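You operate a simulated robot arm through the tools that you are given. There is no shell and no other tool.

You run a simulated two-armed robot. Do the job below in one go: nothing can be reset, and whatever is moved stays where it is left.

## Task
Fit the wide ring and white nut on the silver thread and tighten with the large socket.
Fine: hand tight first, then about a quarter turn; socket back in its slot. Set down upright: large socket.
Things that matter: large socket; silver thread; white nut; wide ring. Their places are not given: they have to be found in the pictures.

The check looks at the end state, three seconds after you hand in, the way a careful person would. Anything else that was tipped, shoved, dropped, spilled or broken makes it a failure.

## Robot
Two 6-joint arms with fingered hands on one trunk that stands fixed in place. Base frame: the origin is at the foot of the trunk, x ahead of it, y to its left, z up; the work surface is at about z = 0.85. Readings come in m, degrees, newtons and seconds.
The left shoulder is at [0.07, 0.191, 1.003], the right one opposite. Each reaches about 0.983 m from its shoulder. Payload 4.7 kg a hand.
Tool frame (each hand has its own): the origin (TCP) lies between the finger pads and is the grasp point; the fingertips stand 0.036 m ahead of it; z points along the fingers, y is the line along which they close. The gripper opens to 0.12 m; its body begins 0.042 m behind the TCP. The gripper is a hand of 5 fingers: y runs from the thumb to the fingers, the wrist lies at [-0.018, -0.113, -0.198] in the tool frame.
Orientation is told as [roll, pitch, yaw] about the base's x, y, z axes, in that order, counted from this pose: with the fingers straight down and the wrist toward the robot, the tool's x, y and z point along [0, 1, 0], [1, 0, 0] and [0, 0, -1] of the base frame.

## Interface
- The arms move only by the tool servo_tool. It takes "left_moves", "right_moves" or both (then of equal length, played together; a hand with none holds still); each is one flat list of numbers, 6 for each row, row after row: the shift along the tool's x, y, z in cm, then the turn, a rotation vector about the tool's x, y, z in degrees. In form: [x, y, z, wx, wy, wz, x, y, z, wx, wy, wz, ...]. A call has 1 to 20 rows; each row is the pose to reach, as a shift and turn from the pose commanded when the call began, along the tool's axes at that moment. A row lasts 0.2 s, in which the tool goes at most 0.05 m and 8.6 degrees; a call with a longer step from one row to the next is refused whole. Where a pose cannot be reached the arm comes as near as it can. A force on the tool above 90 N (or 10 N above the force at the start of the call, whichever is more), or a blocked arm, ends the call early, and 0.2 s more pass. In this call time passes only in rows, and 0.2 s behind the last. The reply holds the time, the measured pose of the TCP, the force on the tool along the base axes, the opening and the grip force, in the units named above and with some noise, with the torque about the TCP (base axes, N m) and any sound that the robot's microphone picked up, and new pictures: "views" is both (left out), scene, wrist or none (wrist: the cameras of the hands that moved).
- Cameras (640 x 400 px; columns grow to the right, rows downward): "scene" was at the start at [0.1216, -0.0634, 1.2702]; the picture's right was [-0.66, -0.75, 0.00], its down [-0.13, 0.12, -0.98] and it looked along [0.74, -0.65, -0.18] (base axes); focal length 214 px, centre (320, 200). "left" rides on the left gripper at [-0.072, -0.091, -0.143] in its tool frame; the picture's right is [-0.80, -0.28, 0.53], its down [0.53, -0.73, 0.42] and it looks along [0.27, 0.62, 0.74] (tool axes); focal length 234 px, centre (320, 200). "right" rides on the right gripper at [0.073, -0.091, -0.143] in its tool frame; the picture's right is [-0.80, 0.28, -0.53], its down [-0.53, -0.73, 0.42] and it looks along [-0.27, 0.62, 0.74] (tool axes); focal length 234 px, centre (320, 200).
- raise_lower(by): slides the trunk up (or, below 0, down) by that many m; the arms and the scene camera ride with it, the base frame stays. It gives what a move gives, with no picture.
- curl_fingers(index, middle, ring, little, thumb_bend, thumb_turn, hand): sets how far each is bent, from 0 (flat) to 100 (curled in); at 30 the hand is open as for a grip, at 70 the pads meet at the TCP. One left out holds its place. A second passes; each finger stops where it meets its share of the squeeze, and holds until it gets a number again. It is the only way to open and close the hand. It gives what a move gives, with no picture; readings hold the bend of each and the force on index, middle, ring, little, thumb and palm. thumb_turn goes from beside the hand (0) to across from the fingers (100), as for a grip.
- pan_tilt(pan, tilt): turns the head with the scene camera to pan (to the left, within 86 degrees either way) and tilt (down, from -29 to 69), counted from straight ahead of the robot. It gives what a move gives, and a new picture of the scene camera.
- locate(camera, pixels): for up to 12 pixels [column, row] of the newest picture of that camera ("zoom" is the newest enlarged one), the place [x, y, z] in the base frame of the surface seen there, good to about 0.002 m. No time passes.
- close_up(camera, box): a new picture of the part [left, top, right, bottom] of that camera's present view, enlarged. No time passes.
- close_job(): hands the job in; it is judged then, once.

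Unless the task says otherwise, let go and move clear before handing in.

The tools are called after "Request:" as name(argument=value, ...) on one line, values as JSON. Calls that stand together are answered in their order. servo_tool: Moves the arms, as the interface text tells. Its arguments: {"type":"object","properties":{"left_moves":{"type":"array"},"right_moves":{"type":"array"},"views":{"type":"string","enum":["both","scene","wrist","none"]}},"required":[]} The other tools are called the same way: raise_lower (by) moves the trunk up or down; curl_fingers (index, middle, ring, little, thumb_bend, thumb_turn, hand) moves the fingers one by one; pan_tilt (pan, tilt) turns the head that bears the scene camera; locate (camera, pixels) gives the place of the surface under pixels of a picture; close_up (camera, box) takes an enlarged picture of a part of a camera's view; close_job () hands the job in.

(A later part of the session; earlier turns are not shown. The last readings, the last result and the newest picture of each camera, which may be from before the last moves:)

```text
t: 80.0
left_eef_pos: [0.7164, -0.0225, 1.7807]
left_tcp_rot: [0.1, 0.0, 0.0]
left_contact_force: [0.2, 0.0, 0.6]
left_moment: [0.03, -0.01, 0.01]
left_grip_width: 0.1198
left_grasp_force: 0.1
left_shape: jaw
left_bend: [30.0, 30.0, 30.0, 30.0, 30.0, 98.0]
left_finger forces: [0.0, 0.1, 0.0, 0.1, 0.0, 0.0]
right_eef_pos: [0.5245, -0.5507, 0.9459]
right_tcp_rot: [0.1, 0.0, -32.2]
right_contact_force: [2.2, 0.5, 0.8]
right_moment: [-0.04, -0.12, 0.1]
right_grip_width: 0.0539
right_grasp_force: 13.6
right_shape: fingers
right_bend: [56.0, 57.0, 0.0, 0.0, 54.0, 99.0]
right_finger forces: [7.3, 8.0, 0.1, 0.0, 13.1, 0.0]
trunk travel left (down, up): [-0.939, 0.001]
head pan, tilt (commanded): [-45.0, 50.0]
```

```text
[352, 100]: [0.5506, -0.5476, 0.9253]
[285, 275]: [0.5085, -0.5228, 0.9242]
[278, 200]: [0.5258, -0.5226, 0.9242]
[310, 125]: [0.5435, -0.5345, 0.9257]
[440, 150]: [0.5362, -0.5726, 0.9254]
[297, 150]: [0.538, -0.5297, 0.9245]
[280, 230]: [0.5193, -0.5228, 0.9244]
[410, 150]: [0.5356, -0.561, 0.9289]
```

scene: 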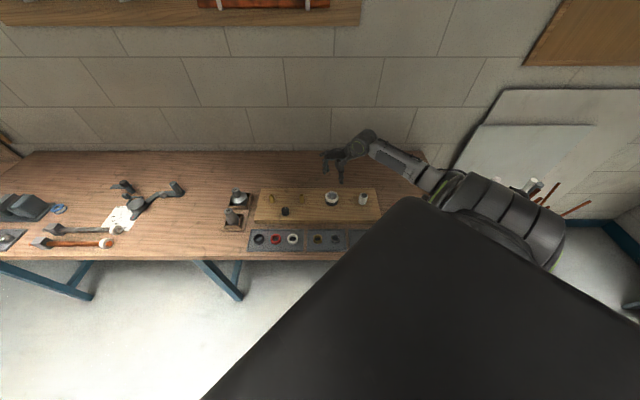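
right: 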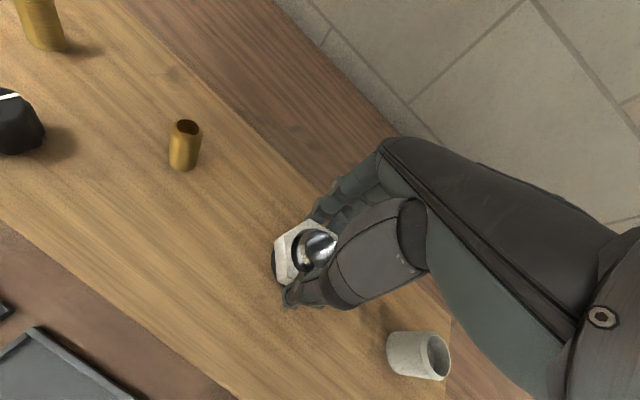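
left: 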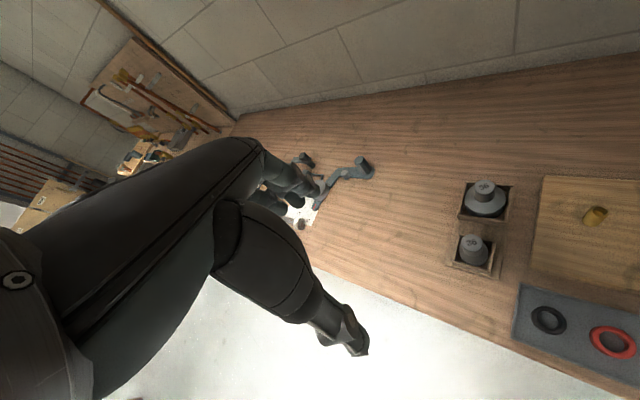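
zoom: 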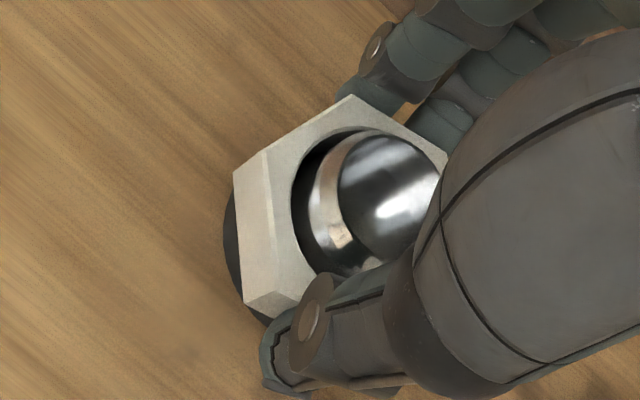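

Torque stays low (0.1 N·m) and the nut just turns, so it may not be engaged after being shoved sideways. I'll pull up a little further to find out for certain.

Request:
servo_tool(right_moves=[0, 0, -0.3, 0, 0, 0, 0, 0, -0.6, 0, 0, 0], views="none")

Request:
close_up(camera="right", box=[240, 190, 360, 310])

Request:
locate(camera="zoom", pixels=[[352, 105], [285, 275], [278, 200], [310, 130], [440, 155], [297, 150], [280, 230], [410, 160]])

```text
t: 80.6
left_eef_pos: [0.7184, -0.0251, 1.7802]
left_tcp_rot: [0.0, 0.1, 0.0]
left_contact_force: [0.9, 0.1, 0.2]
left_moment: [-0.02, 0.01, -0.03]
left_grip_width: 0.1198
left_grasp_force: 0.1
left_shape: jaw
left_bend: [30.0, 30.0, 30.0, 30.0, 30.0, 98.0]
left_finger forces: [0.0, 0.1, 0.0, 0.0, 0.0, 0.0]
right_eef_pos: [0.523, -0.5528, 0.9492]
right_tcp_rot: [-0.1, 0.2, -32.2]
right_contact_force: [1.0, -0.3, -11.4]
right_moment: [-0.07, -0.12, 0.0]
right_grip_width: 0.0538
right_grasp_force: 13.0
right_shape: fingers
right_bend: [56.0, 57.0, 0.0, 0.0, 54.0, 99.0]
right_finger forces: [7.6, 6.0, 0.0, 0.1, 12.1, 0.0]
trunk travel left (down, up): [-0.939, 0.001]
head pan, tilt (commanded): [-45.0, 50.0]
```

```text
3.33 times, centred on (300, 250) of right
```

zoom: 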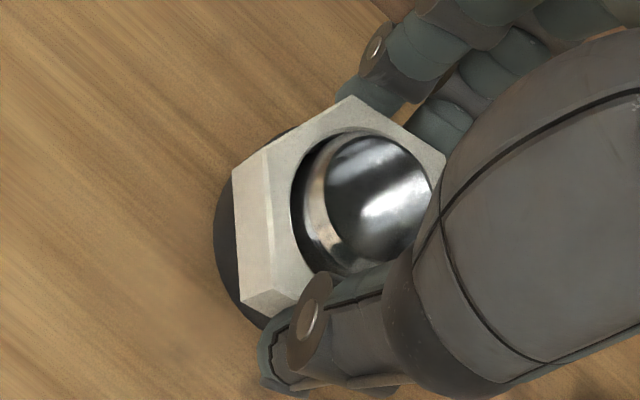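

```text
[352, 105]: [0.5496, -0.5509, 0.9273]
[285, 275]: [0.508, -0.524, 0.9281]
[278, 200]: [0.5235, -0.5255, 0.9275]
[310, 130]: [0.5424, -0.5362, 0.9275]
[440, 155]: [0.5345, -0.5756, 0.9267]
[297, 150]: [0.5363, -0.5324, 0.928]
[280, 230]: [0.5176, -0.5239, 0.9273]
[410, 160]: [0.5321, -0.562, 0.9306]
```

Pulling 3 mm up met 11.4 N, a clear spring-like hold, so the nut is captured by the thread. I'll lower it back, let go and look from above to check how it sits on the stud.

Request:
servo_tool(right_moves=[0, 0, 0.3, 0, 0, 0, 0, 0, 0.6, 0, 0, 0], views="none")

Request:
curl_fingers(hand="right", index=44, middle=44, thumb_bend=44)

Request:
servo_tool(right_moves=[0, 0, -3, 0, 0, 0, 0, 0, -6, 0, 0, 0, 0, 0, -8, 0, 0, 0], views="both")

Request:
close_up(camera="right", box=[220, 230, 310, 320])

```text
t: 81.2
left_eef_pos: [0.7164, -0.024, 1.7816]
left_tcp_rot: [0.0, 0.0, 0.0]
left_contact_force: [-0.7, 0.6, -0.2]
left_moment: [0.02, -0.05, 0.02]
left_grip_width: 0.1198
left_grasp_force: 0.0
left_shape: jaw
left_bend: [30.0, 30.0, 30.0, 30.0, 30.0, 98.0]
left_finger forces: [0.0, 0.0, 0.1, 0.0, 0.0, 0.1]
right_eef_pos: [0.5248, -0.5507, 0.9469]
right_tcp_rot: [0.2, -0.1, -32.0]
right_contact_force: [0.6, -2.0, 0.9]
right_moment: [-0.12, -0.03, 0.01]
right_grip_width: 0.0538
right_grasp_force: 13.9
right_shape: fingers
right_bend: [56.0, 57.0, 0.0, 0.0, 54.0, 99.0]
right_finger forces: [7.6, 7.3, 0.1, 0.0, 12.4, 0.0]
trunk travel left (down, up): [-0.939, 0.001]
head pan, tilt (commanded): [-45.0, 50.0]
```

```text
t: 82.2
left_eef_pos: [0.7151, -0.0236, 1.7812]
left_tcp_rot: [0.0, 0.0, 0.0]
left_contact_force: [0.5, -0.5, -0.6]
left_moment: [-0.01, 0.02, 0.01]
left_grip_width: 0.1199
left_grasp_force: 0.0
left_shape: jaw
left_bend: [30.0, 30.0, 30.0, 30.0, 30.0, 98.0]
left_finger forces: [0.0, 0.0, 0.1, 0.0, 0.1, 0.0]
right_eef_pos: [0.5235, -0.5504, 0.9446]
right_tcp_rot: [0.2, 0.0, -32.0]
right_contact_force: [1.0, 0.6, 0.8]
right_moment: [-0.02, 0.03, 0.01]
right_grip_width: 0.0806
right_grasp_force: 0.1
right_shape: fingers
right_bend: [44.0, 44.0, 0.0, 0.0, 44.0, 97.0]
right_finger forces: [0.0, 0.0, 0.0, 0.0, 0.1, 0.0]
trunk travel left (down, up): [-0.939, 0.001]
head pan, tilt (commanded): [-45.0, 50.0]
```

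```text
t: 83.0
left_eef_pos: [0.7158, -0.0242, 1.7808]
left_tcp_rot: [0.1, 0.1, -0.1]
left_contact_force: [-0.4, -0.2, 0.4]
left_moment: [-0.02, -0.06, -0.04]
left_grip_width: 0.1198
left_grasp_force: 0.1
left_shape: jaw
left_bend: [30.0, 30.0, 30.0, 30.0, 30.0, 98.0]
left_finger forces: [0.0, 0.0, 0.0, 0.0, 0.0, 0.0]
right_eef_pos: [0.5256, -0.5518, 1.0232]
right_tcp_rot: [-0.1, 0.0, -32.0]
right_contact_force: [0.2, -0.9, 0.0]
right_moment: [-0.03, 0.02, -0.01]
right_grip_width: 0.0808
right_grasp_force: 0.0
right_shape: fingers
right_bend: [44.0, 44.0, 0.0, 0.0, 44.0, 97.0]
right_finger forces: [0.0, 0.0, 0.1, 0.0, 0.1, 0.0]
trunk travel left (down, up): [-0.939, 0.001]
head pan, tilt (commanded): [-45.0, 50.0]
```

scene: 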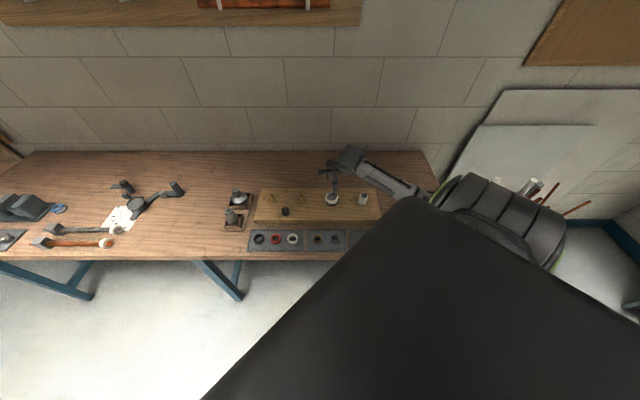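
right: 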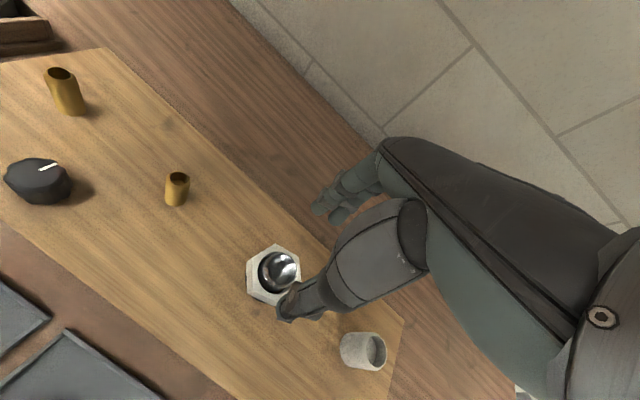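

```text
4.44 times, centred on (265, 275) of right
```

zoom: 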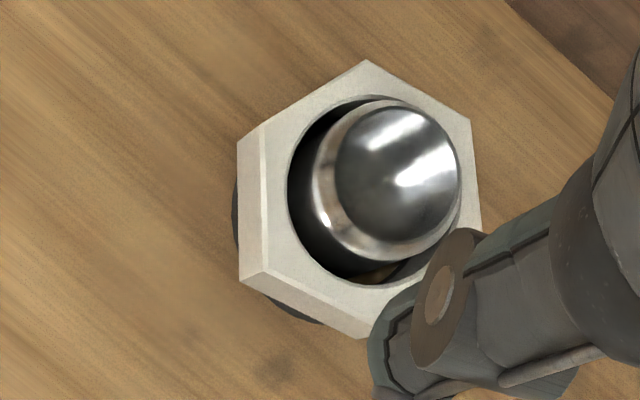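

Request:
locate(camera="zoom", pixels=[[367, 66], [466, 122], [260, 145], [262, 275], [360, 328], [289, 190], [375, 97], [316, 190], [459, 170], [400, 105], [370, 258], [385, 275]])

Request:
locate(camera="zoom", pixels=[[300, 140], [330, 110], [350, 282], [310, 250], [462, 200], [440, 240], [345, 250], [325, 225], [300, 230], [320, 265], [240, 210], [290, 310]])

```text
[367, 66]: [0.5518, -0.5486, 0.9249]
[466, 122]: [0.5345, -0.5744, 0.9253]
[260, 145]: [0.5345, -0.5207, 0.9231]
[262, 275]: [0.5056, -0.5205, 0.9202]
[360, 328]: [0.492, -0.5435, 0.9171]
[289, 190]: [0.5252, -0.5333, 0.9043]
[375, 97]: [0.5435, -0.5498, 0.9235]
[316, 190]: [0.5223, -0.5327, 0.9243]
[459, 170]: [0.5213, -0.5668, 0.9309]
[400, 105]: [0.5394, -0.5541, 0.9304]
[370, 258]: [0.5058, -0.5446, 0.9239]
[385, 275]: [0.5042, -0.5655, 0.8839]
```

```text
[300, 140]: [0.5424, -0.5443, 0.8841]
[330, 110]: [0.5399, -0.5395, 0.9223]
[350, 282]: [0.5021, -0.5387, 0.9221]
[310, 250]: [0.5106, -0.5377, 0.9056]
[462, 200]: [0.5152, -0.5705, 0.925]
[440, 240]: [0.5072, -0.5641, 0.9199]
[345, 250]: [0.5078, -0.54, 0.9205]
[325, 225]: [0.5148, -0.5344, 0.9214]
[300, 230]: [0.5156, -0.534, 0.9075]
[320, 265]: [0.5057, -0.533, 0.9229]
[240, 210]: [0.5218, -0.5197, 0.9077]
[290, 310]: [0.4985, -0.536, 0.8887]
```

Seen from above, the nut sits level on the ring but loosely around the stud, about 4 mm off the axis toward the thumb side. I'll re-grip it, centre it on the stud and try turning it while watching how height and torque respond.

Request:
servo_tool(right_moves=[0.1, -0.5, 2.5, 0, 0, 0, 0.1, -0.5, 5, 0, 0, 0, 0.1, -0.5, 7.7, 0, 0, 0], views="none")

Request:
curl_fingers(hand="right", index=63, middle=63, thumb_bend=65)

Request:
servo_tool(right_moves=[0, 0.2, 0, 0, 0, 0, 0, 0.4, 0, 0, 0, 0], views="wrist")

Request:
close_up(camera="right", box=[240, 190, 360, 310])

```text
t: 83.8
left_eef_pos: [0.7162, -0.0237, 1.7812]
left_tcp_rot: [0.0, 0.0, 0.0]
left_contact_force: [0.4, 0.5, 0.3]
left_moment: [-0.01, 0.01, -0.01]
left_grip_width: 0.1197
left_grasp_force: 0.0
left_shape: jaw
left_bend: [30.0, 30.0, 30.0, 30.0, 30.0, 98.0]
left_finger forces: [0.1, 0.0, 0.0, 0.1, 0.0, 0.0]
right_eef_pos: [0.5211, -0.5498, 0.9492]
right_tcp_rot: [0.1, 0.1, -32.1]
right_contact_force: [-0.5, -0.3, -0.4]
right_moment: [0.04, 0.01, 0.03]
right_grip_width: 0.0808
right_grasp_force: 0.1
right_shape: fingers
right_bend: [44.0, 44.0, 0.0, 0.0, 44.0, 97.0]
right_finger forces: [0.0, 0.0, 0.0, 0.0, 0.0, 0.0]
trunk travel left (down, up): [-0.939, 0.001]
head pan, tilt (commanded): [-45.0, 50.0]
```

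```text
t: 84.8
left_eef_pos: [0.7164, -0.0244, 1.7801]
left_tcp_rot: [0.0, 0.1, -0.1]
left_contact_force: [0.6, 0.5, 0.7]
left_moment: [-0.03, -0.02, 0.02]
left_grip_width: 0.1196
left_grasp_force: 0.0
left_shape: jaw
left_bend: [30.0, 30.0, 30.0, 30.0, 30.0, 98.0]
left_finger forces: [0.0, 0.0, 0.0, 0.1, 0.0, 0.1]
right_eef_pos: [0.5215, -0.5499, 0.9483]
right_tcp_rot: [0.1, 0.0, -32.0]
right_contact_force: [4.6, -4.1, 1.5]
right_moment: [-0.19, -0.18, 0.05]
right_grip_width: 0.0537
right_grasp_force: 14.7
right_shape: fingers
right_bend: [53.0, 55.0, 0.0, 0.0, 55.0, 99.0]
right_finger forces: [8.9, 8.5, 0.0, 0.0, 11.4, 0.1]
trunk travel left (down, up): [-0.939, 0.001]
head pan, tilt (commanded): [-45.0, 50.0]
```

```text
t: 85.4
left_eef_pos: [0.7156, -0.0242, 1.782]
left_tcp_rot: [0.0, 0.1, 0.0]
left_contact_force: [0.6, 0.3, -0.1]
left_moment: [-0.01, 0.0, 0.0]
left_grip_width: 0.1199
left_grasp_force: 0.0
left_shape: jaw
left_bend: [30.0, 30.0, 30.0, 30.0, 30.0, 98.0]
left_finger forces: [0.1, 0.1, 0.0, 0.1, 0.0, 0.0]
right_eef_pos: [0.5218, -0.5492, 0.9475]
right_tcp_rot: [0.0, 0.1, -32.2]
right_contact_force: [-1.2, -1.0, 1.1]
right_moment: [-0.07, 0.0, 0.08]
right_grip_width: 0.0541
right_grasp_force: 13.9
right_shape: fingers
right_bend: [54.0, 56.0, 0.0, 0.0, 55.0, 99.0]
right_finger forces: [6.8, 6.5, 0.1, 0.0, 14.2, 0.1]
trunk travel left (down, up): [-0.939, 0.001]
head pan, tilt (commanded): [-45.0, 50.0]
```

right: 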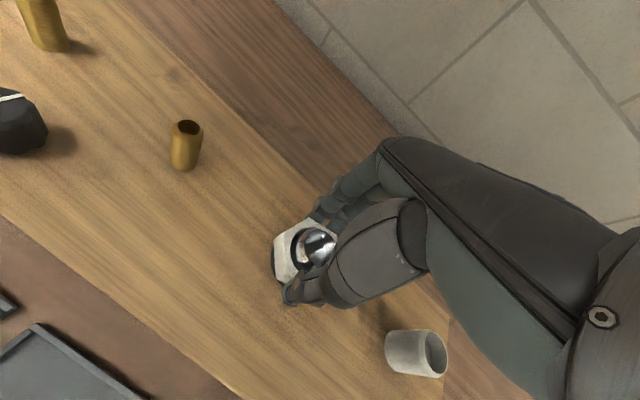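

```text
3.33 times, centred on (300, 250) of right
```

zoom: 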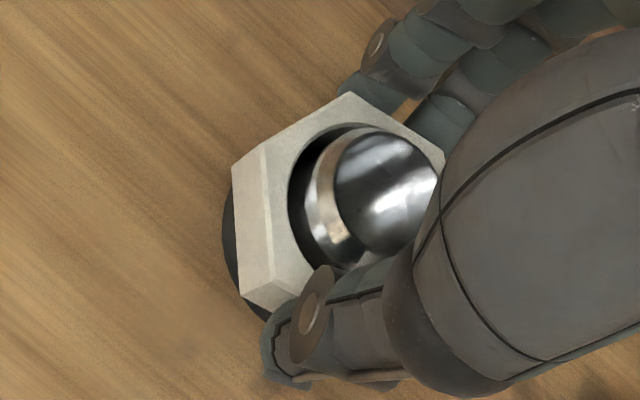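

The nut seems axially held but torque does not build. As a test of the thread coupling, I'll turn it back counter-clockwise 40° and see whether it climbs.

Request:
servo_tool(right_moves=[0, 0, 0, 0, 0, -7, 0, 0, 0, 0, 0, -14, 0, 0, 0, 0, 0, -21, 0, 0, 0, 0, 0, -28, 0, 0, 0, 0, 0, -34, 0, 0, 0, 0, 0, -40], views="wrist")

Request:
close_up(camera="right", box=[240, 190, 360, 310])

Request:
locate(camera="zoom", pixels=[[352, 100], [285, 275], [278, 200], [310, 125], [440, 150], [297, 150], [280, 230], [400, 150]])

```text
t: 86.8
left_eef_pos: [0.7153, -0.0239, 1.7804]
left_tcp_rot: [0.0, 0.0, 0.0]
left_contact_force: [0.0, -1.0, 0.5]
left_moment: [0.05, 0.01, 0.0]
left_grip_width: 0.1197
left_grasp_force: 0.1
left_shape: jaw
left_bend: [30.0, 30.0, 30.0, 30.0, 30.0, 98.0]
left_finger forces: [0.1, 0.0, 0.1, 0.0, 0.0, 0.0]
right_eef_pos: [0.5253, -0.55, 0.9485]
right_tcp_rot: [0.1, 0.0, 8.1]
right_contact_force: [-2.1, -0.6, 0.6]
right_moment: [-0.04, 0.07, -0.09]
right_grip_width: 0.0536
right_grasp_force: 13.4
right_shape: fingers
right_bend: [54.0, 57.0, 0.0, 0.0, 55.0, 98.0]
right_finger forces: [7.1, 5.9, 0.0, 0.1, 14.1, 0.1]
trunk travel left (down, up): [-0.939, 0.001]
head pan, tilt (commanded): [-45.0, 50.0]
```

right: 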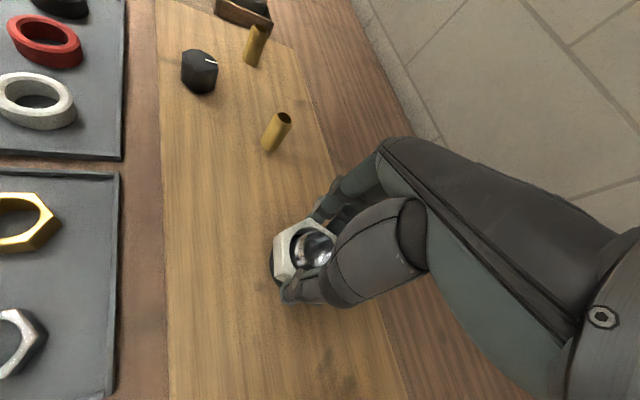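

```text
3.33 times, centred on (300, 250) of right
```

zoom: 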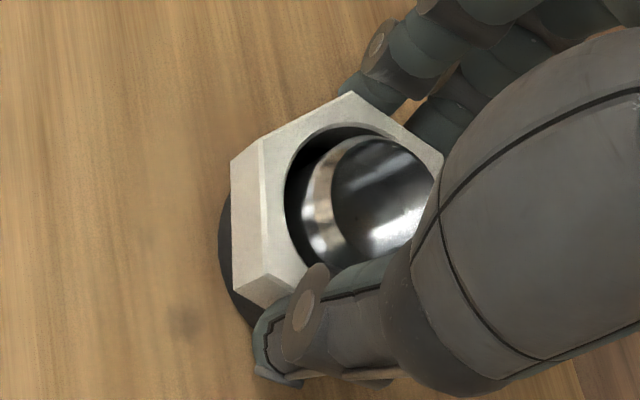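

```text
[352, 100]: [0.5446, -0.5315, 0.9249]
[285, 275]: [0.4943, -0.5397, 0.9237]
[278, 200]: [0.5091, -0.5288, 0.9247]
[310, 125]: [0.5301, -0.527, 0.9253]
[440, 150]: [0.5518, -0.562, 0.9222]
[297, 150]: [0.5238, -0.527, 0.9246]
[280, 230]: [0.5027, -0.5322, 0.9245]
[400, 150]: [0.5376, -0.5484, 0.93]
```

No climb at all with 40° back, so turning is not coupled to height at the seat. One more probe: lift the nut 4 mm so it hangs against the thread, then turn clockwise and see if it pulls itself down.

Request:
servo_tool(right_moves=[0, 0, -0.2, 0, 0, 0, 0, 0, -0.4, 0, 0, 0], views="none")

Request:
close_up(camera="scene", box=[300, 170, 364, 220])

Request:
servo_tool(right_moves=[0, 0, 0, 0, 0, 7, 0, 0, 0, 0, 0, 14, 0, 0, 0, 0, 0, 21, 0, 0, 0, 0, 0, 28], views="none")

Request:
close_up(camera="right", box=[240, 190, 360, 310])

Request:
locate(camera="zoom", pixels=[[352, 100], [285, 275], [278, 200], [310, 125], [440, 150], [297, 150], [280, 230], [400, 150]])

```text
t: 87.4
left_eef_pos: [0.7167, -0.0257, 1.7801]
left_tcp_rot: [0.0, 0.0, 0.1]
left_contact_force: [-0.2, 0.4, -0.6]
left_moment: [0.01, 0.05, -0.03]
left_grip_width: 0.1198
left_grasp_force: 0.0
left_shape: jaw
left_bend: [30.0, 30.0, 30.0, 30.0, 30.0, 98.0]
left_finger forces: [0.0, 0.0, 0.0, 0.1, 0.0, 0.0]
right_eef_pos: [0.523, -0.5504, 0.9506]
right_tcp_rot: [0.2, 0.1, 7.9]
right_contact_force: [1.3, 0.1, -8.6]
right_moment: [0.0, -0.03, -0.02]
right_grip_width: 0.054
right_grasp_force: 13.2
right_shape: fingers
right_bend: [54.0, 57.0, 0.0, 0.0, 55.0, 98.0]
right_finger forces: [7.2, 6.1, 0.0, 0.1, 13.1, 0.1]
trunk travel left (down, up): [-0.939, 0.001]
head pan, tilt (commanded): [-45.0, 50.0]
```

```text
8.00 times, centred on (332, 195) of scene
```

zoom: 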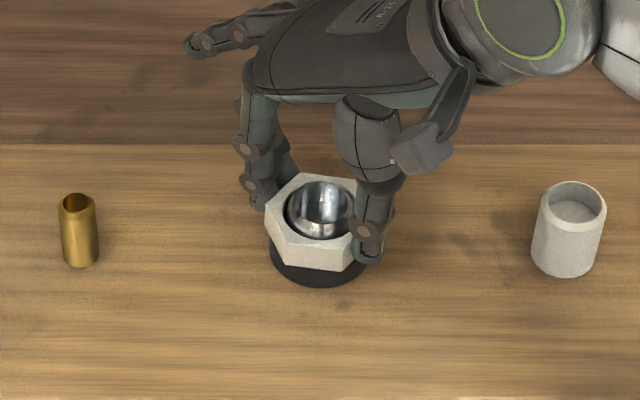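

```text
t: 88.4
left_eef_pos: [0.7173, -0.0243, 1.7798]
left_tcp_rot: [0.0, 0.1, 0.0]
left_contact_force: [-0.1, 0.4, 0.2]
left_moment: [0.01, 0.01, 0.0]
left_grip_width: 0.1196
left_grasp_force: 0.0
left_shape: jaw
left_bend: [30.0, 30.0, 30.0, 30.0, 30.0, 98.0]
left_finger forces: [0.0, 0.0, 0.1, 0.0, 0.0, 0.1]
right_eef_pos: [0.5253, -0.5496, 0.9524]
right_tcp_rot: [0.1, 0.1, -20.2]
right_contact_force: [1.1, -1.7, -9.7]
right_moment: [-0.08, -0.06, 0.02]
right_grip_width: 0.0538
right_grasp_force: 13.5
right_shape: fingers
right_bend: [54.0, 56.0, 0.0, 0.0, 55.0, 99.0]
right_finger forces: [7.3, 6.7, 0.0, 0.0, 12.6, 0.0]
trunk travel left (down, up): [-0.939, 0.001]
head pan, tilt (commanded): [-45.0, 50.0]
```

```text
3.33 times, centred on (300, 250) of right
```

zoom: 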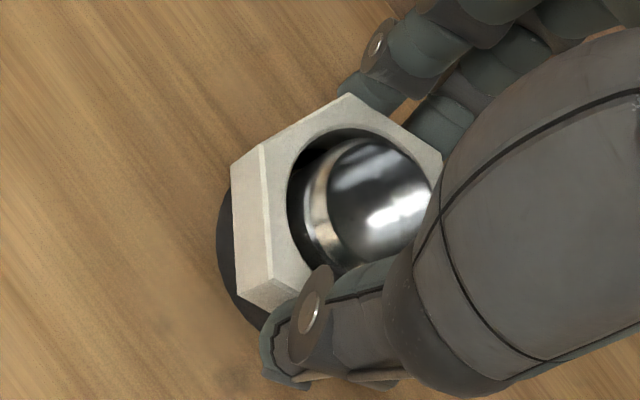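

```text
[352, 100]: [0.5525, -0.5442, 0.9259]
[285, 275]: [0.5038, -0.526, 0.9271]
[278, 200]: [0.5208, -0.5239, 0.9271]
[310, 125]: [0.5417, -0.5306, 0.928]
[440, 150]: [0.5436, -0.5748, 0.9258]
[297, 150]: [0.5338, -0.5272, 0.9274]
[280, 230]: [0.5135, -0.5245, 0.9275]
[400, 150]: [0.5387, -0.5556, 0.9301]
```

Lifted 2.7 mm the pull was 8.6 N and stayed about the same (9.7 N) after 28° clockwise, so the nut hangs on a fixed stop height: it may already be turned past its seat. I'll lower it and unscrew slowly, watching for the angle at which it starts to climb; that gives me the snug point.

Request:
servo_tool(right_moves=[0, 0, 0.2, 0, 0, 0, 0, 0, 0.38, 0, 0, -4, 0, 0, 0.38, 0, 0, -12, 0, 0, 0.38, 0, 0, -20], views="none")

Request:
servo_tool(right_moves=[0, 0, 0, 0, 0, -7, 0, 0, 0, 0, 0, -14, 0, 0, 0, 0, 0, -20], views="none")

Request:
servo_tool(right_moves=[0, 0, 0, 0, 0, -7, 0, 0, 0, 0, 0, -14, 0, 0, 0, 0, 0, -20], views="none")

Request:
servo_tool(right_moves=[0, 0, 0, 0, 0, -7, 0, 0, 0, 0, 0, -14, 0, 0, 0, 0, 0, -20], views="wrist")

Request:
close_up(camera="right", box=[240, 190, 360, 310])

Request:
locate(camera="zoom", pixels=[[352, 100], [285, 275], [278, 200], [310, 125], [440, 150], [297, 150], [280, 230], [400, 150]])

```text
t: 89.4
left_eef_pos: [0.7161, -0.0253, 1.7805]
left_tcp_rot: [0.0, 0.0, 0.0]
left_contact_force: [0.0, 0.2, -0.4]
left_moment: [0.0, 0.0, 0.0]
left_grip_width: 0.1199
left_grasp_force: 0.2
left_shape: jaw
left_bend: [30.0, 30.0, 30.0, 30.0, 30.0, 98.0]
left_finger forces: [0.0, 0.1, 0.0, 0.1, 0.0, 0.0]
right_eef_pos: [0.5246, -0.5497, 0.9497]
right_tcp_rot: [0.2, 0.0, 0.1]
right_contact_force: [-0.2, 0.6, -2.5]
right_moment: [-0.02, 0.01, 0.0]
right_grip_width: 0.0537
right_grasp_force: 13.9
right_shape: fingers
right_bend: [54.0, 57.0, 0.0, 0.0, 55.0, 98.0]
right_finger forces: [6.8, 6.3, 0.1, 0.0, 13.5, 0.0]
trunk travel left (down, up): [-0.939, 0.001]
head pan, tilt (commanded): [-45.0, 50.0]
```

```text
t: 90.2
left_eef_pos: [0.7157, -0.024, 1.7816]
left_tcp_rot: [0.0, 0.1, 0.0]
left_contact_force: [0.7, 0.1, -0.5]
left_moment: [0.0, -0.03, 0.02]
left_grip_width: 0.1196
left_grasp_force: 0.0
left_shape: jaw
left_bend: [30.0, 30.0, 30.0, 30.0, 30.0, 98.0]
left_finger forces: [0.0, 0.1, 0.0, 0.0, 0.0, 0.1]
right_eef_pos: [0.5243, -0.5491, 0.9489]
right_tcp_rot: [0.1, -0.1, 20.1]
right_contact_force: [0.5, -1.1, 0.2]
right_moment: [-0.05, -0.06, -0.03]
right_grip_width: 0.0539
right_grasp_force: 13.1
right_shape: fingers
right_bend: [54.0, 57.0, 0.0, 0.0, 55.0, 98.0]
right_finger forces: [7.0, 6.3, 0.1, 0.0, 13.5, 0.0]
trunk travel left (down, up): [-0.939, 0.001]
head pan, tilt (commanded): [-45.0, 50.0]
```

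```text
t: 91.0
left_eef_pos: [0.7167, -0.0235, 1.7806]
left_tcp_rot: [0.1, -0.1, 0.0]
left_contact_force: [0.1, -0.3, -1.3]
left_moment: [-0.01, -0.01, -0.01]
left_grip_width: 0.1197
left_grasp_force: 0.1
left_shape: jaw
left_bend: [30.0, 30.0, 30.0, 30.0, 30.0, 98.0]
left_finger forces: [0.1, 0.0, 0.0, 0.1, 0.0, 0.1]
right_eef_pos: [0.5257, -0.5491, 0.9496]
right_tcp_rot: [0.2, 0.0, 40.2]
right_contact_force: [0.0, -0.2, 0.6]
right_moment: [-0.03, -0.05, -0.08]
right_grip_width: 0.0538
right_grasp_force: 13.1
right_shape: fingers
right_bend: [54.0, 57.0, 0.0, 0.0, 55.0, 98.0]
right_finger forces: [7.3, 6.1, 0.1, 0.0, 13.3, 0.0]
trunk travel left (down, up): [-0.939, 0.001]
head pan, tilt (commanded): [-45.0, 50.0]
```

```text
t: 91.8
left_eef_pos: [0.717, -0.0239, 1.7794]
left_tcp_rot: [0.0, 0.0, 0.0]
left_contact_force: [-0.1, 0.8, -0.5]
left_moment: [-0.02, 0.0, 0.05]
left_grip_width: 0.1198
left_grasp_force: 0.0
left_shape: jaw
left_bend: [30.0, 30.0, 30.0, 30.0, 30.0, 98.0]
left_finger forces: [0.1, 0.1, 0.0, 0.1, 0.1, 0.1]
right_eef_pos: [0.5243, -0.5486, 0.9481]
right_tcp_rot: [0.1, -0.1, 60.1]
right_contact_force: [1.3, -0.6, -1.2]
right_moment: [0.0, -0.1, -0.04]
right_grip_width: 0.0539
right_grasp_force: 13.1
right_shape: fingers
right_bend: [54.0, 57.0, 0.0, 0.0, 55.0, 98.0]
right_finger forces: [7.4, 6.2, 0.0, 0.0, 13.1, 0.0]
trunk travel left (down, up): [-0.939, 0.001]
head pan, tilt (commanded): [-45.0, 50.0]
```

right: 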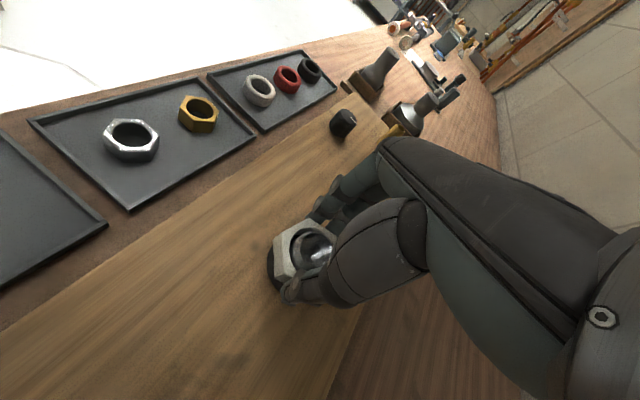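

```text
3.33 times, centred on (300, 250) of right
```

zoom: 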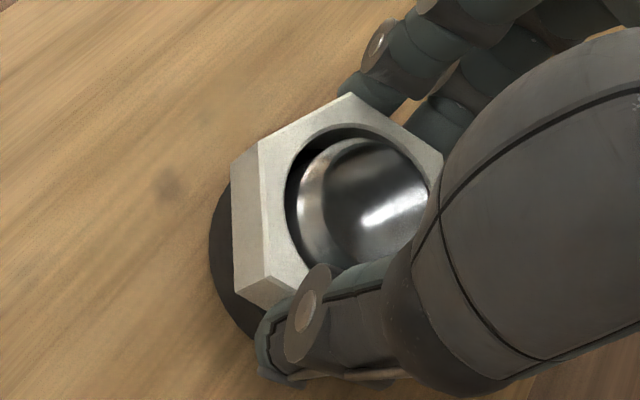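

```text
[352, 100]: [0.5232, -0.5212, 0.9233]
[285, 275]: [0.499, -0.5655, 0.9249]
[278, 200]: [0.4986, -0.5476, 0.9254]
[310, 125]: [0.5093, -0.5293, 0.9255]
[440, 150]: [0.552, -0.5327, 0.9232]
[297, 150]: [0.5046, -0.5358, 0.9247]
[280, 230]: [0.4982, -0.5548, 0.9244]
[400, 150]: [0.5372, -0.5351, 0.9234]
```

No climb yet after 80° back. I'll continue counter-clockwise to yaw 112.

Request:
servo_tool(right_moves=[0, 0, 0, 0, 0, -7, 0, 0, 0, 0, 0, -14, 0, 0, 0, 0, 0, -20], views="none")

Request:
servo_tool(right_moves=[0, 0, 0, 0, 0, -8, 0, 0, 0, 0, 0, -16, 0, 0, 0, 0, 0, -24, 0, 0, 0, 0, 0, -32], views="wrist")

Request:
close_up(camera="right", box=[240, 190, 360, 310])

Request:
locate(camera="zoom", pixels=[[350, 102], [285, 275], [278, 200], [310, 125], [440, 155], [297, 150], [280, 230], [400, 150]])

```text
t: 92.6
left_eef_pos: [0.717, -0.0231, 1.7816]
left_tcp_rot: [0.1, 0.0, 0.0]
left_contact_force: [-0.6, -0.2, 0.3]
left_moment: [0.0, 0.01, 0.03]
left_grip_width: 0.12
left_grasp_force: 0.0
left_shape: jaw
left_bend: [30.0, 30.0, 30.0, 30.0, 30.0, 98.0]
left_finger forces: [0.0, 0.0, 0.1, 0.0, 0.0, 0.1]
right_eef_pos: [0.5238, -0.5498, 0.9491]
right_tcp_rot: [0.1, -0.1, 80.0]
right_contact_force: [0.5, -0.3, -2.7]
right_moment: [0.03, -0.04, -0.01]
right_grip_width: 0.0538
right_grasp_force: 13.6
right_shape: fingers
right_bend: [54.0, 57.0, 0.0, 0.0, 55.0, 98.0]
right_finger forces: [7.1, 6.2, 0.0, 0.0, 13.1, 0.0]
trunk travel left (down, up): [-0.939, 0.001]
head pan, tilt (commanded): [-45.0, 50.0]
```

```text
t: 93.6
left_eef_pos: [0.7174, -0.023, 1.7798]
left_tcp_rot: [0.1, 0.0, 0.1]
left_contact_force: [0.1, 0.0, 0.0]
left_moment: [0.02, 0.0, -0.02]
left_grip_width: 0.1197
left_grasp_force: 0.1
left_shape: jaw
left_bend: [30.0, 30.0, 30.0, 30.0, 30.0, 98.0]
left_finger forces: [0.0, 0.0, 0.0, 0.0, 0.0, 0.0]
right_eef_pos: [0.5245, -0.5499, 0.9495]
right_tcp_rot: [0.0, -0.1, 112.1]
right_contact_force: [1.3, 0.8, -0.8]
right_moment: [0.09, -0.02, -0.02]
right_grip_width: 0.0534
right_grasp_force: 13.8
right_shape: fingers
right_bend: [54.0, 57.0, 0.0, 0.0, 55.0, 98.0]
right_finger forces: [7.5, 6.3, 0.1, 0.1, 13.0, 0.0]
trunk travel left (down, up): [-0.939, 0.001]
head pan, tilt (commanded): [-45.0, 50.0]
```

right: 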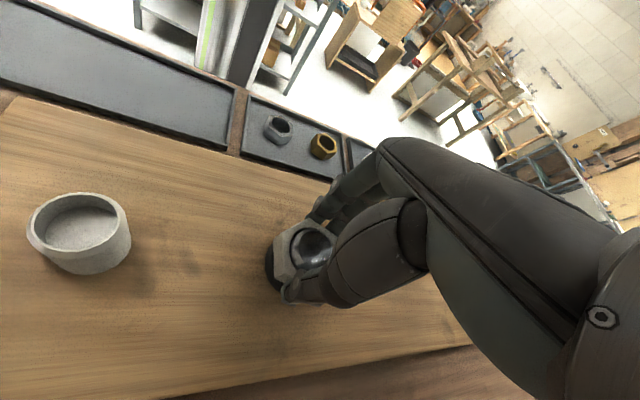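

```text
3.33 times, centred on (300, 250) of right
```

zoom: 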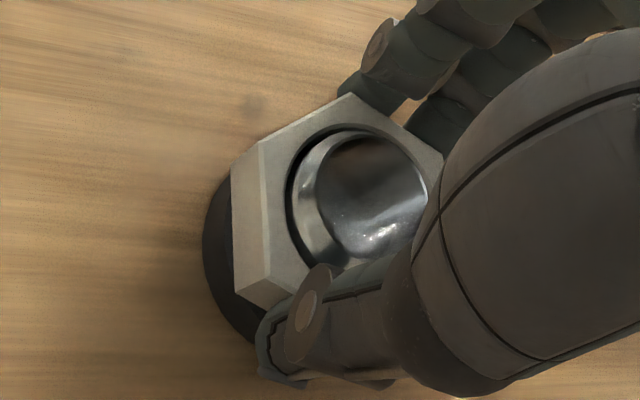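

```text
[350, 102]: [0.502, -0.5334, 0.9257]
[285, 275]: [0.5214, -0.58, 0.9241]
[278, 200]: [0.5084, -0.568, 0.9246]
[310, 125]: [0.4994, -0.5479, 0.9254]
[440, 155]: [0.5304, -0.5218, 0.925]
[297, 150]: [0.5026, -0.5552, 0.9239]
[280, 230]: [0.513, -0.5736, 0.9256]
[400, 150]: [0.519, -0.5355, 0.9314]
```

Still no climb (top 0.925). I'll pull up more firmly, to 9 mm, to see whether the nut lets go or the thread truly holds it.

Request:
servo_tool(right_moves=[0, 0, -0.3, 0, 0, 0, 0, 0, -0.6, 0, 0, 0, 0, 0, -0.9, 0, 0, 0], views="wrist")

Request:
close_up(camera="scene", box=[300, 170, 364, 220])

Request:
close_up(camera="right", box=[240, 190, 360, 310])

Request:
locate(camera="zoom", pixels=[[350, 105], [285, 275], [278, 200], [310, 125], [440, 155], [297, 150], [280, 230], [400, 150]])

```text
t: 94.4
left_eef_pos: [0.7177, -0.0264, 1.7785]
left_tcp_rot: [0.1, 0.1, 0.0]
left_contact_force: [0.4, 0.6, -0.1]
left_moment: [0.01, 0.01, 0.03]
left_grip_width: 0.1196
left_grasp_force: 0.1
left_shape: jaw
left_bend: [30.0, 30.0, 30.0, 30.0, 30.0, 98.0]
left_finger forces: [0.0, 0.0, 0.0, 0.0, 0.0, 0.1]
right_eef_pos: [0.5252, -0.5499, 0.955]
right_tcp_rot: [0.1, -0.2, 111.9]
right_contact_force: [-0.3, 0.7, -17.1]
right_moment: [0.06, 0.02, -0.01]
right_grip_width: 0.054
right_grasp_force: 12.0
right_shape: fingers
right_bend: [54.0, 57.0, 0.0, 0.0, 55.0, 98.0]
right_finger forces: [6.9, 5.2, 0.1, 0.0, 11.9, 0.1]
trunk travel left (down, up): [-0.939, 0.001]
head pan, tilt (commanded): [-45.0, 50.0]
```

right: 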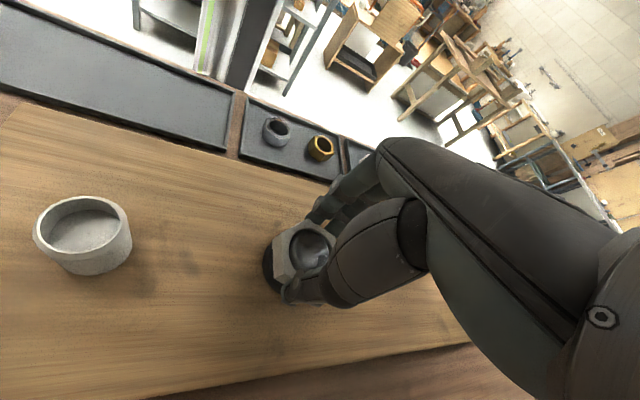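

```text
8.00 times, centred on (332, 195) of scene
```

zoom: 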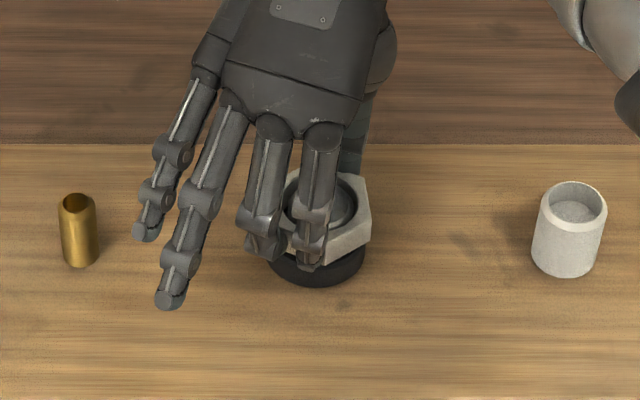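

```text
3.33 times, centred on (300, 250) of right
```

zoom: 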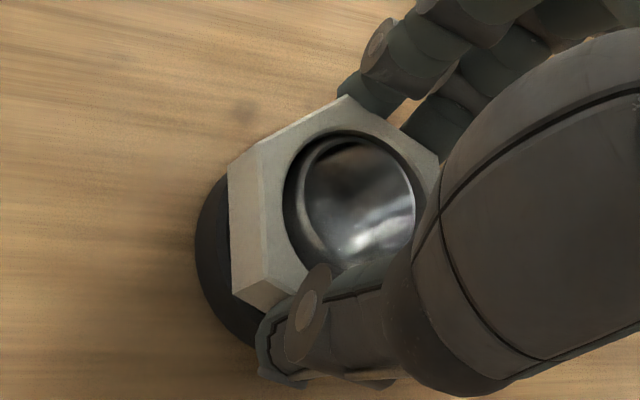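

```text
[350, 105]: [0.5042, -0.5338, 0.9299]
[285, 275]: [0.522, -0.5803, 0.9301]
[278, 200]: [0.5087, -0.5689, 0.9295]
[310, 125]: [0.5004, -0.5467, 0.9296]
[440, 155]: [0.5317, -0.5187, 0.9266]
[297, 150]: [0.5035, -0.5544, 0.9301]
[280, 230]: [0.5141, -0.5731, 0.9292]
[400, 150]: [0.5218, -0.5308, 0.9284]
```

Pulling 5 mm up takes 17 N in a straight spring line anchored at the seated height, so the nut is fully run down and held there. I'll set it back down and turn it clockwise by hand to undo the test turns, leaving it hand-tight on the ring.

Request:
servo_tool(right_moves=[0, 0, 0.3, 0, 0, 0, 0, 0, 0.6, 0, 0, 0, 0, 0, 0.95, 0, 0, 0], views="none")

Request:
servo_tool(right_moves=[0, 0, 0, 0, 0, 8, 0, 0, 0, 0, 0, 16, 0, 0, 0, 0, 0, 24, 0, 0, 0, 0, 0, 32], views="none")

Request:
servo_tool(right_moves=[0, 0, 0, 0, 0, 7, 0, 0, 0, 0, 0, 14], views="wrist")

Request:
close_up(camera="right", box=[240, 190, 360, 310])

Request:
locate(camera="zoom", pixels=[[350, 102], [285, 275], [278, 200], [310, 125], [440, 155], [297, 150], [280, 230], [400, 150]])

```text
t: 95.2
left_eef_pos: [0.7158, -0.0242, 1.7797]
left_tcp_rot: [0.0, 0.0, 0.0]
left_contact_force: [0.5, -0.1, -0.2]
left_moment: [-0.02, 0.01, -0.03]
left_grip_width: 0.1197
left_grasp_force: 0.1
left_shape: jaw
left_bend: [30.0, 30.0, 30.0, 30.0, 30.0, 98.0]
left_finger forces: [0.1, 0.0, 0.0, 0.0, 0.0, 0.0]
right_eef_pos: [0.5252, -0.5498, 0.9502]
right_tcp_rot: [-0.1, 0.0, 111.9]
right_contact_force: [1.0, 0.3, -2.5]
right_moment: [0.03, 0.02, 0.02]
right_grip_width: 0.0537
right_grasp_force: 13.1
right_shape: fingers
right_bend: [55.0, 57.0, 0.0, 0.0, 55.0, 98.0]
right_finger forces: [7.0, 5.8, 0.0, 0.0, 13.2, 0.1]
trunk travel left (down, up): [-0.939, 0.001]
head pan, tilt (commanded): [-45.0, 50.0]
```

```text
t: 96.2
left_eef_pos: [0.7144, -0.0235, 1.7812]
left_tcp_rot: [-0.1, -0.1, -0.1]
left_contact_force: [0.4, 0.3, -0.8]
left_moment: [0.01, -0.04, -0.02]
left_grip_width: 0.1193
left_grasp_force: 0.1
left_shape: jaw
left_bend: [30.0, 30.0, 30.0, 30.0, 30.0, 98.0]
left_finger forces: [0.0, 0.1, 0.1, 0.0, 0.0, 0.0]
right_eef_pos: [0.5242, -0.549, 0.949]
right_tcp_rot: [0.0, 0.0, 79.9]
right_contact_force: [-1.8, 1.7, -0.2]
right_moment: [0.18, 0.03, 0.05]
right_grip_width: 0.0535
right_grasp_force: 13.1
right_shape: fingers
right_bend: [55.0, 57.0, 0.0, 0.0, 55.0, 99.0]
right_finger forces: [7.3, 6.8, 0.0, 0.0, 13.0, 0.0]
trunk travel left (down, up): [-0.939, 0.001]
head pan, tilt (commanded): [-45.0, 50.0]
```

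```text
t: 96.8
left_eef_pos: [0.7145, -0.0239, 1.7812]
left_tcp_rot: [0.1, 0.0, 0.0]
left_contact_force: [-0.6, -0.2, -0.9]
left_moment: [0.0, -0.04, -0.01]
left_grip_width: 0.1197
left_grasp_force: 0.0
left_shape: jaw
left_bend: [30.0, 30.0, 30.0, 30.0, 30.0, 98.0]
left_finger forces: [0.0, 0.1, 0.1, 0.0, 0.1, 0.0]
right_eef_pos: [0.524, -0.5484, 0.9494]
right_tcp_rot: [0.0, -0.1, 65.9]
right_contact_force: [-1.3, 1.5, 2.1]
right_moment: [0.2, -0.04, 0.11]
right_grip_width: 0.0534
right_grasp_force: 13.3
right_shape: fingers
right_bend: [55.0, 56.0, 0.0, 0.0, 55.0, 99.0]
right_finger forces: [7.5, 7.1, 0.0, 0.0, 13.0, 0.1]
trunk travel left (down, up): [-0.939, 0.001]
head pan, tilt (commanded): [-45.0, 50.0]
```

right: 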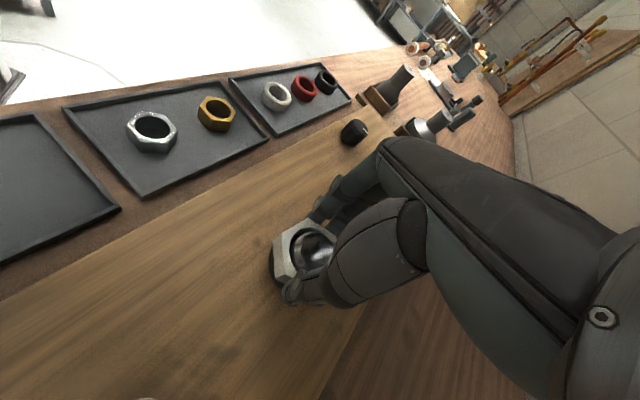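

```text
3.33 times, centred on (300, 250) of right
```

zoom: 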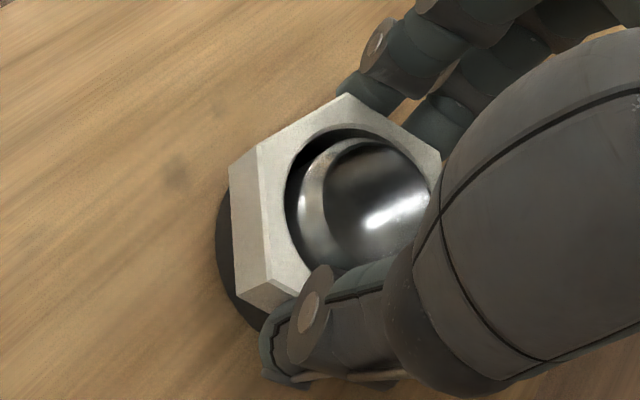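

```text
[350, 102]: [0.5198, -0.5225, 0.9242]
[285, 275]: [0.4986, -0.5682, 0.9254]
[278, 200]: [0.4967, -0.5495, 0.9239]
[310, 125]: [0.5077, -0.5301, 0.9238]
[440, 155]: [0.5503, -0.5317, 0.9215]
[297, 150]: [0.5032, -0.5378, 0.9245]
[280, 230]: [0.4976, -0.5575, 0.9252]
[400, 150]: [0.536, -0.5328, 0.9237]
```

Torque is small but positive (0.11 N·m) and the nut is level at its seat. Re-reading the numbers, the nut descended about 11 mm in roughly 170° of turning, so the seat was reached earlier than I assumed. To find the exact snug angle I'll re-grip 60° back and unscrew until it just begins to climb.

Request:
curl_fingers(hand="right", index=44, middle=44, thumb_bend=44)

Request:
servo_tool(right_moves=[0, 0, -3, 0, 0, 0, 0, 0, -6, 0, 0, 4, 0, 0, -7, 0, 0, 12, 0, 0, -7, 0, 0, 20, 0, 0, -7, 0, 0, 28, 0, 0, -7, 0, 0, 36, 0, 0, -7, 0, 0, 44, 0, 0, -7, 0, 0, 52, 0, 0, -7, 0, 0, 60], views="wrist")

Request:
close_up(camera="right", box=[220, 230, 310, 320])

```text
t: 97.8
left_eef_pos: [0.7164, -0.024, 1.7804]
left_tcp_rot: [0.0, 0.0, -0.1]
left_contact_force: [0.6, 0.0, 0.9]
left_moment: [-0.04, 0.0, 0.01]
left_grip_width: 0.1196
left_grasp_force: 0.1
left_shape: jaw
left_bend: [30.0, 30.0, 30.0, 30.0, 30.0, 98.0]
left_finger forces: [0.1, 0.1, 0.0, 0.0, 0.0, 0.2]
right_eef_pos: [0.5242, -0.551, 0.9499]
right_tcp_rot: [-0.1, 0.0, 65.9]
right_contact_force: [-0.2, 0.9, 0.0]
right_moment: [-0.01, 0.03, -0.03]
right_grip_width: 0.0807
right_grasp_force: 0.1
right_shape: fingers
right_bend: [44.0, 44.0, 0.0, 0.0, 44.0, 97.0]
right_finger forces: [0.0, 0.1, 0.0, 0.0, 0.0, 0.0]
trunk travel left (down, up): [-0.939, 0.001]
head pan, tilt (commanded): [-45.0, 50.0]
```

```text
t: 99.8
left_eef_pos: [0.7147, -0.0235, 1.7807]
left_tcp_rot: [0.1, -0.1, 0.0]
left_contact_force: [0.2, -0.3, 0.2]
left_moment: [0.01, 0.01, 0.0]
left_grip_width: 0.12
left_grasp_force: 0.0
left_shape: jaw
left_bend: [30.0, 30.0, 30.0, 30.0, 30.0, 98.0]
left_finger forces: [0.1, 0.0, 0.0, 0.0, 0.0, 0.0]
right_eef_pos: [0.5234, -0.5489, 1.0191]
right_tcp_rot: [0.0, 0.1, 5.8]
right_contact_force: [-0.4, 0.6, 0.0]
right_moment: [-0.02, -0.01, 0.0]
right_grip_width: 0.0808
right_grasp_force: 0.1
right_shape: fingers
right_bend: [44.0, 44.0, 0.0, 0.0, 44.0, 97.0]
right_finger forces: [0.0, 0.0, 0.1, 0.0, 0.1, 0.0]
trunk travel left (down, up): [-0.939, 0.001]
head pan, tilt (commanded): [-45.0, 50.0]
```

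right: 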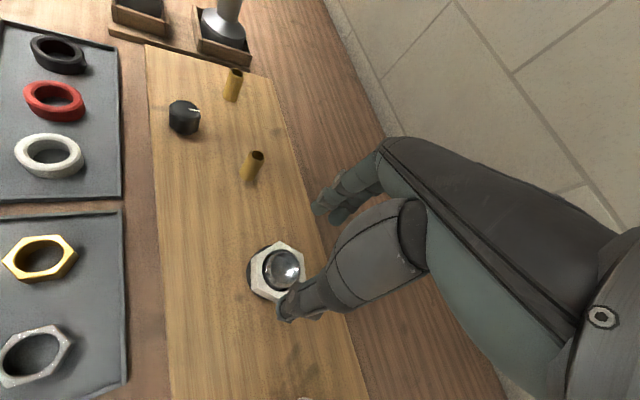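

```text
4.44 times, centred on (265, 275) of right
```

zoom: 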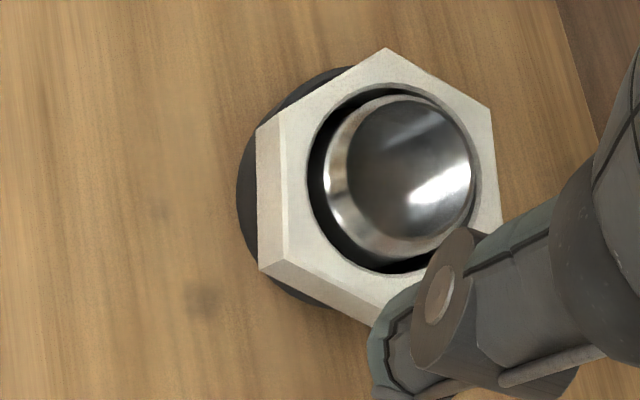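

The nut now looks nearly concentric with the stud. I'll check its centre and orientation, then re-grip at this yaw.

Request:
locate(camera="zoom", pixels=[[387, 54], [487, 112], [278, 128], [283, 260], [385, 315], [496, 215], [385, 85], [318, 180], [478, 180], [400, 100], [330, 180], [470, 180]])

```text
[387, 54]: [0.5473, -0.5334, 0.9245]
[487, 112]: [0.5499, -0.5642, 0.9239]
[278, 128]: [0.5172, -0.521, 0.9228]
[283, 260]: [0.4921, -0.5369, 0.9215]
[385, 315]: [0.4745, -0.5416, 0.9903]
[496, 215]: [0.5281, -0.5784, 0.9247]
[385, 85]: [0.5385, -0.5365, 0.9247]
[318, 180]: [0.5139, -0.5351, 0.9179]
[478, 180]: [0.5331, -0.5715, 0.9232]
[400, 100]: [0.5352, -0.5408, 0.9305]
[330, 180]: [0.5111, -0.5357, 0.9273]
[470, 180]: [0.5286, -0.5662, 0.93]
```

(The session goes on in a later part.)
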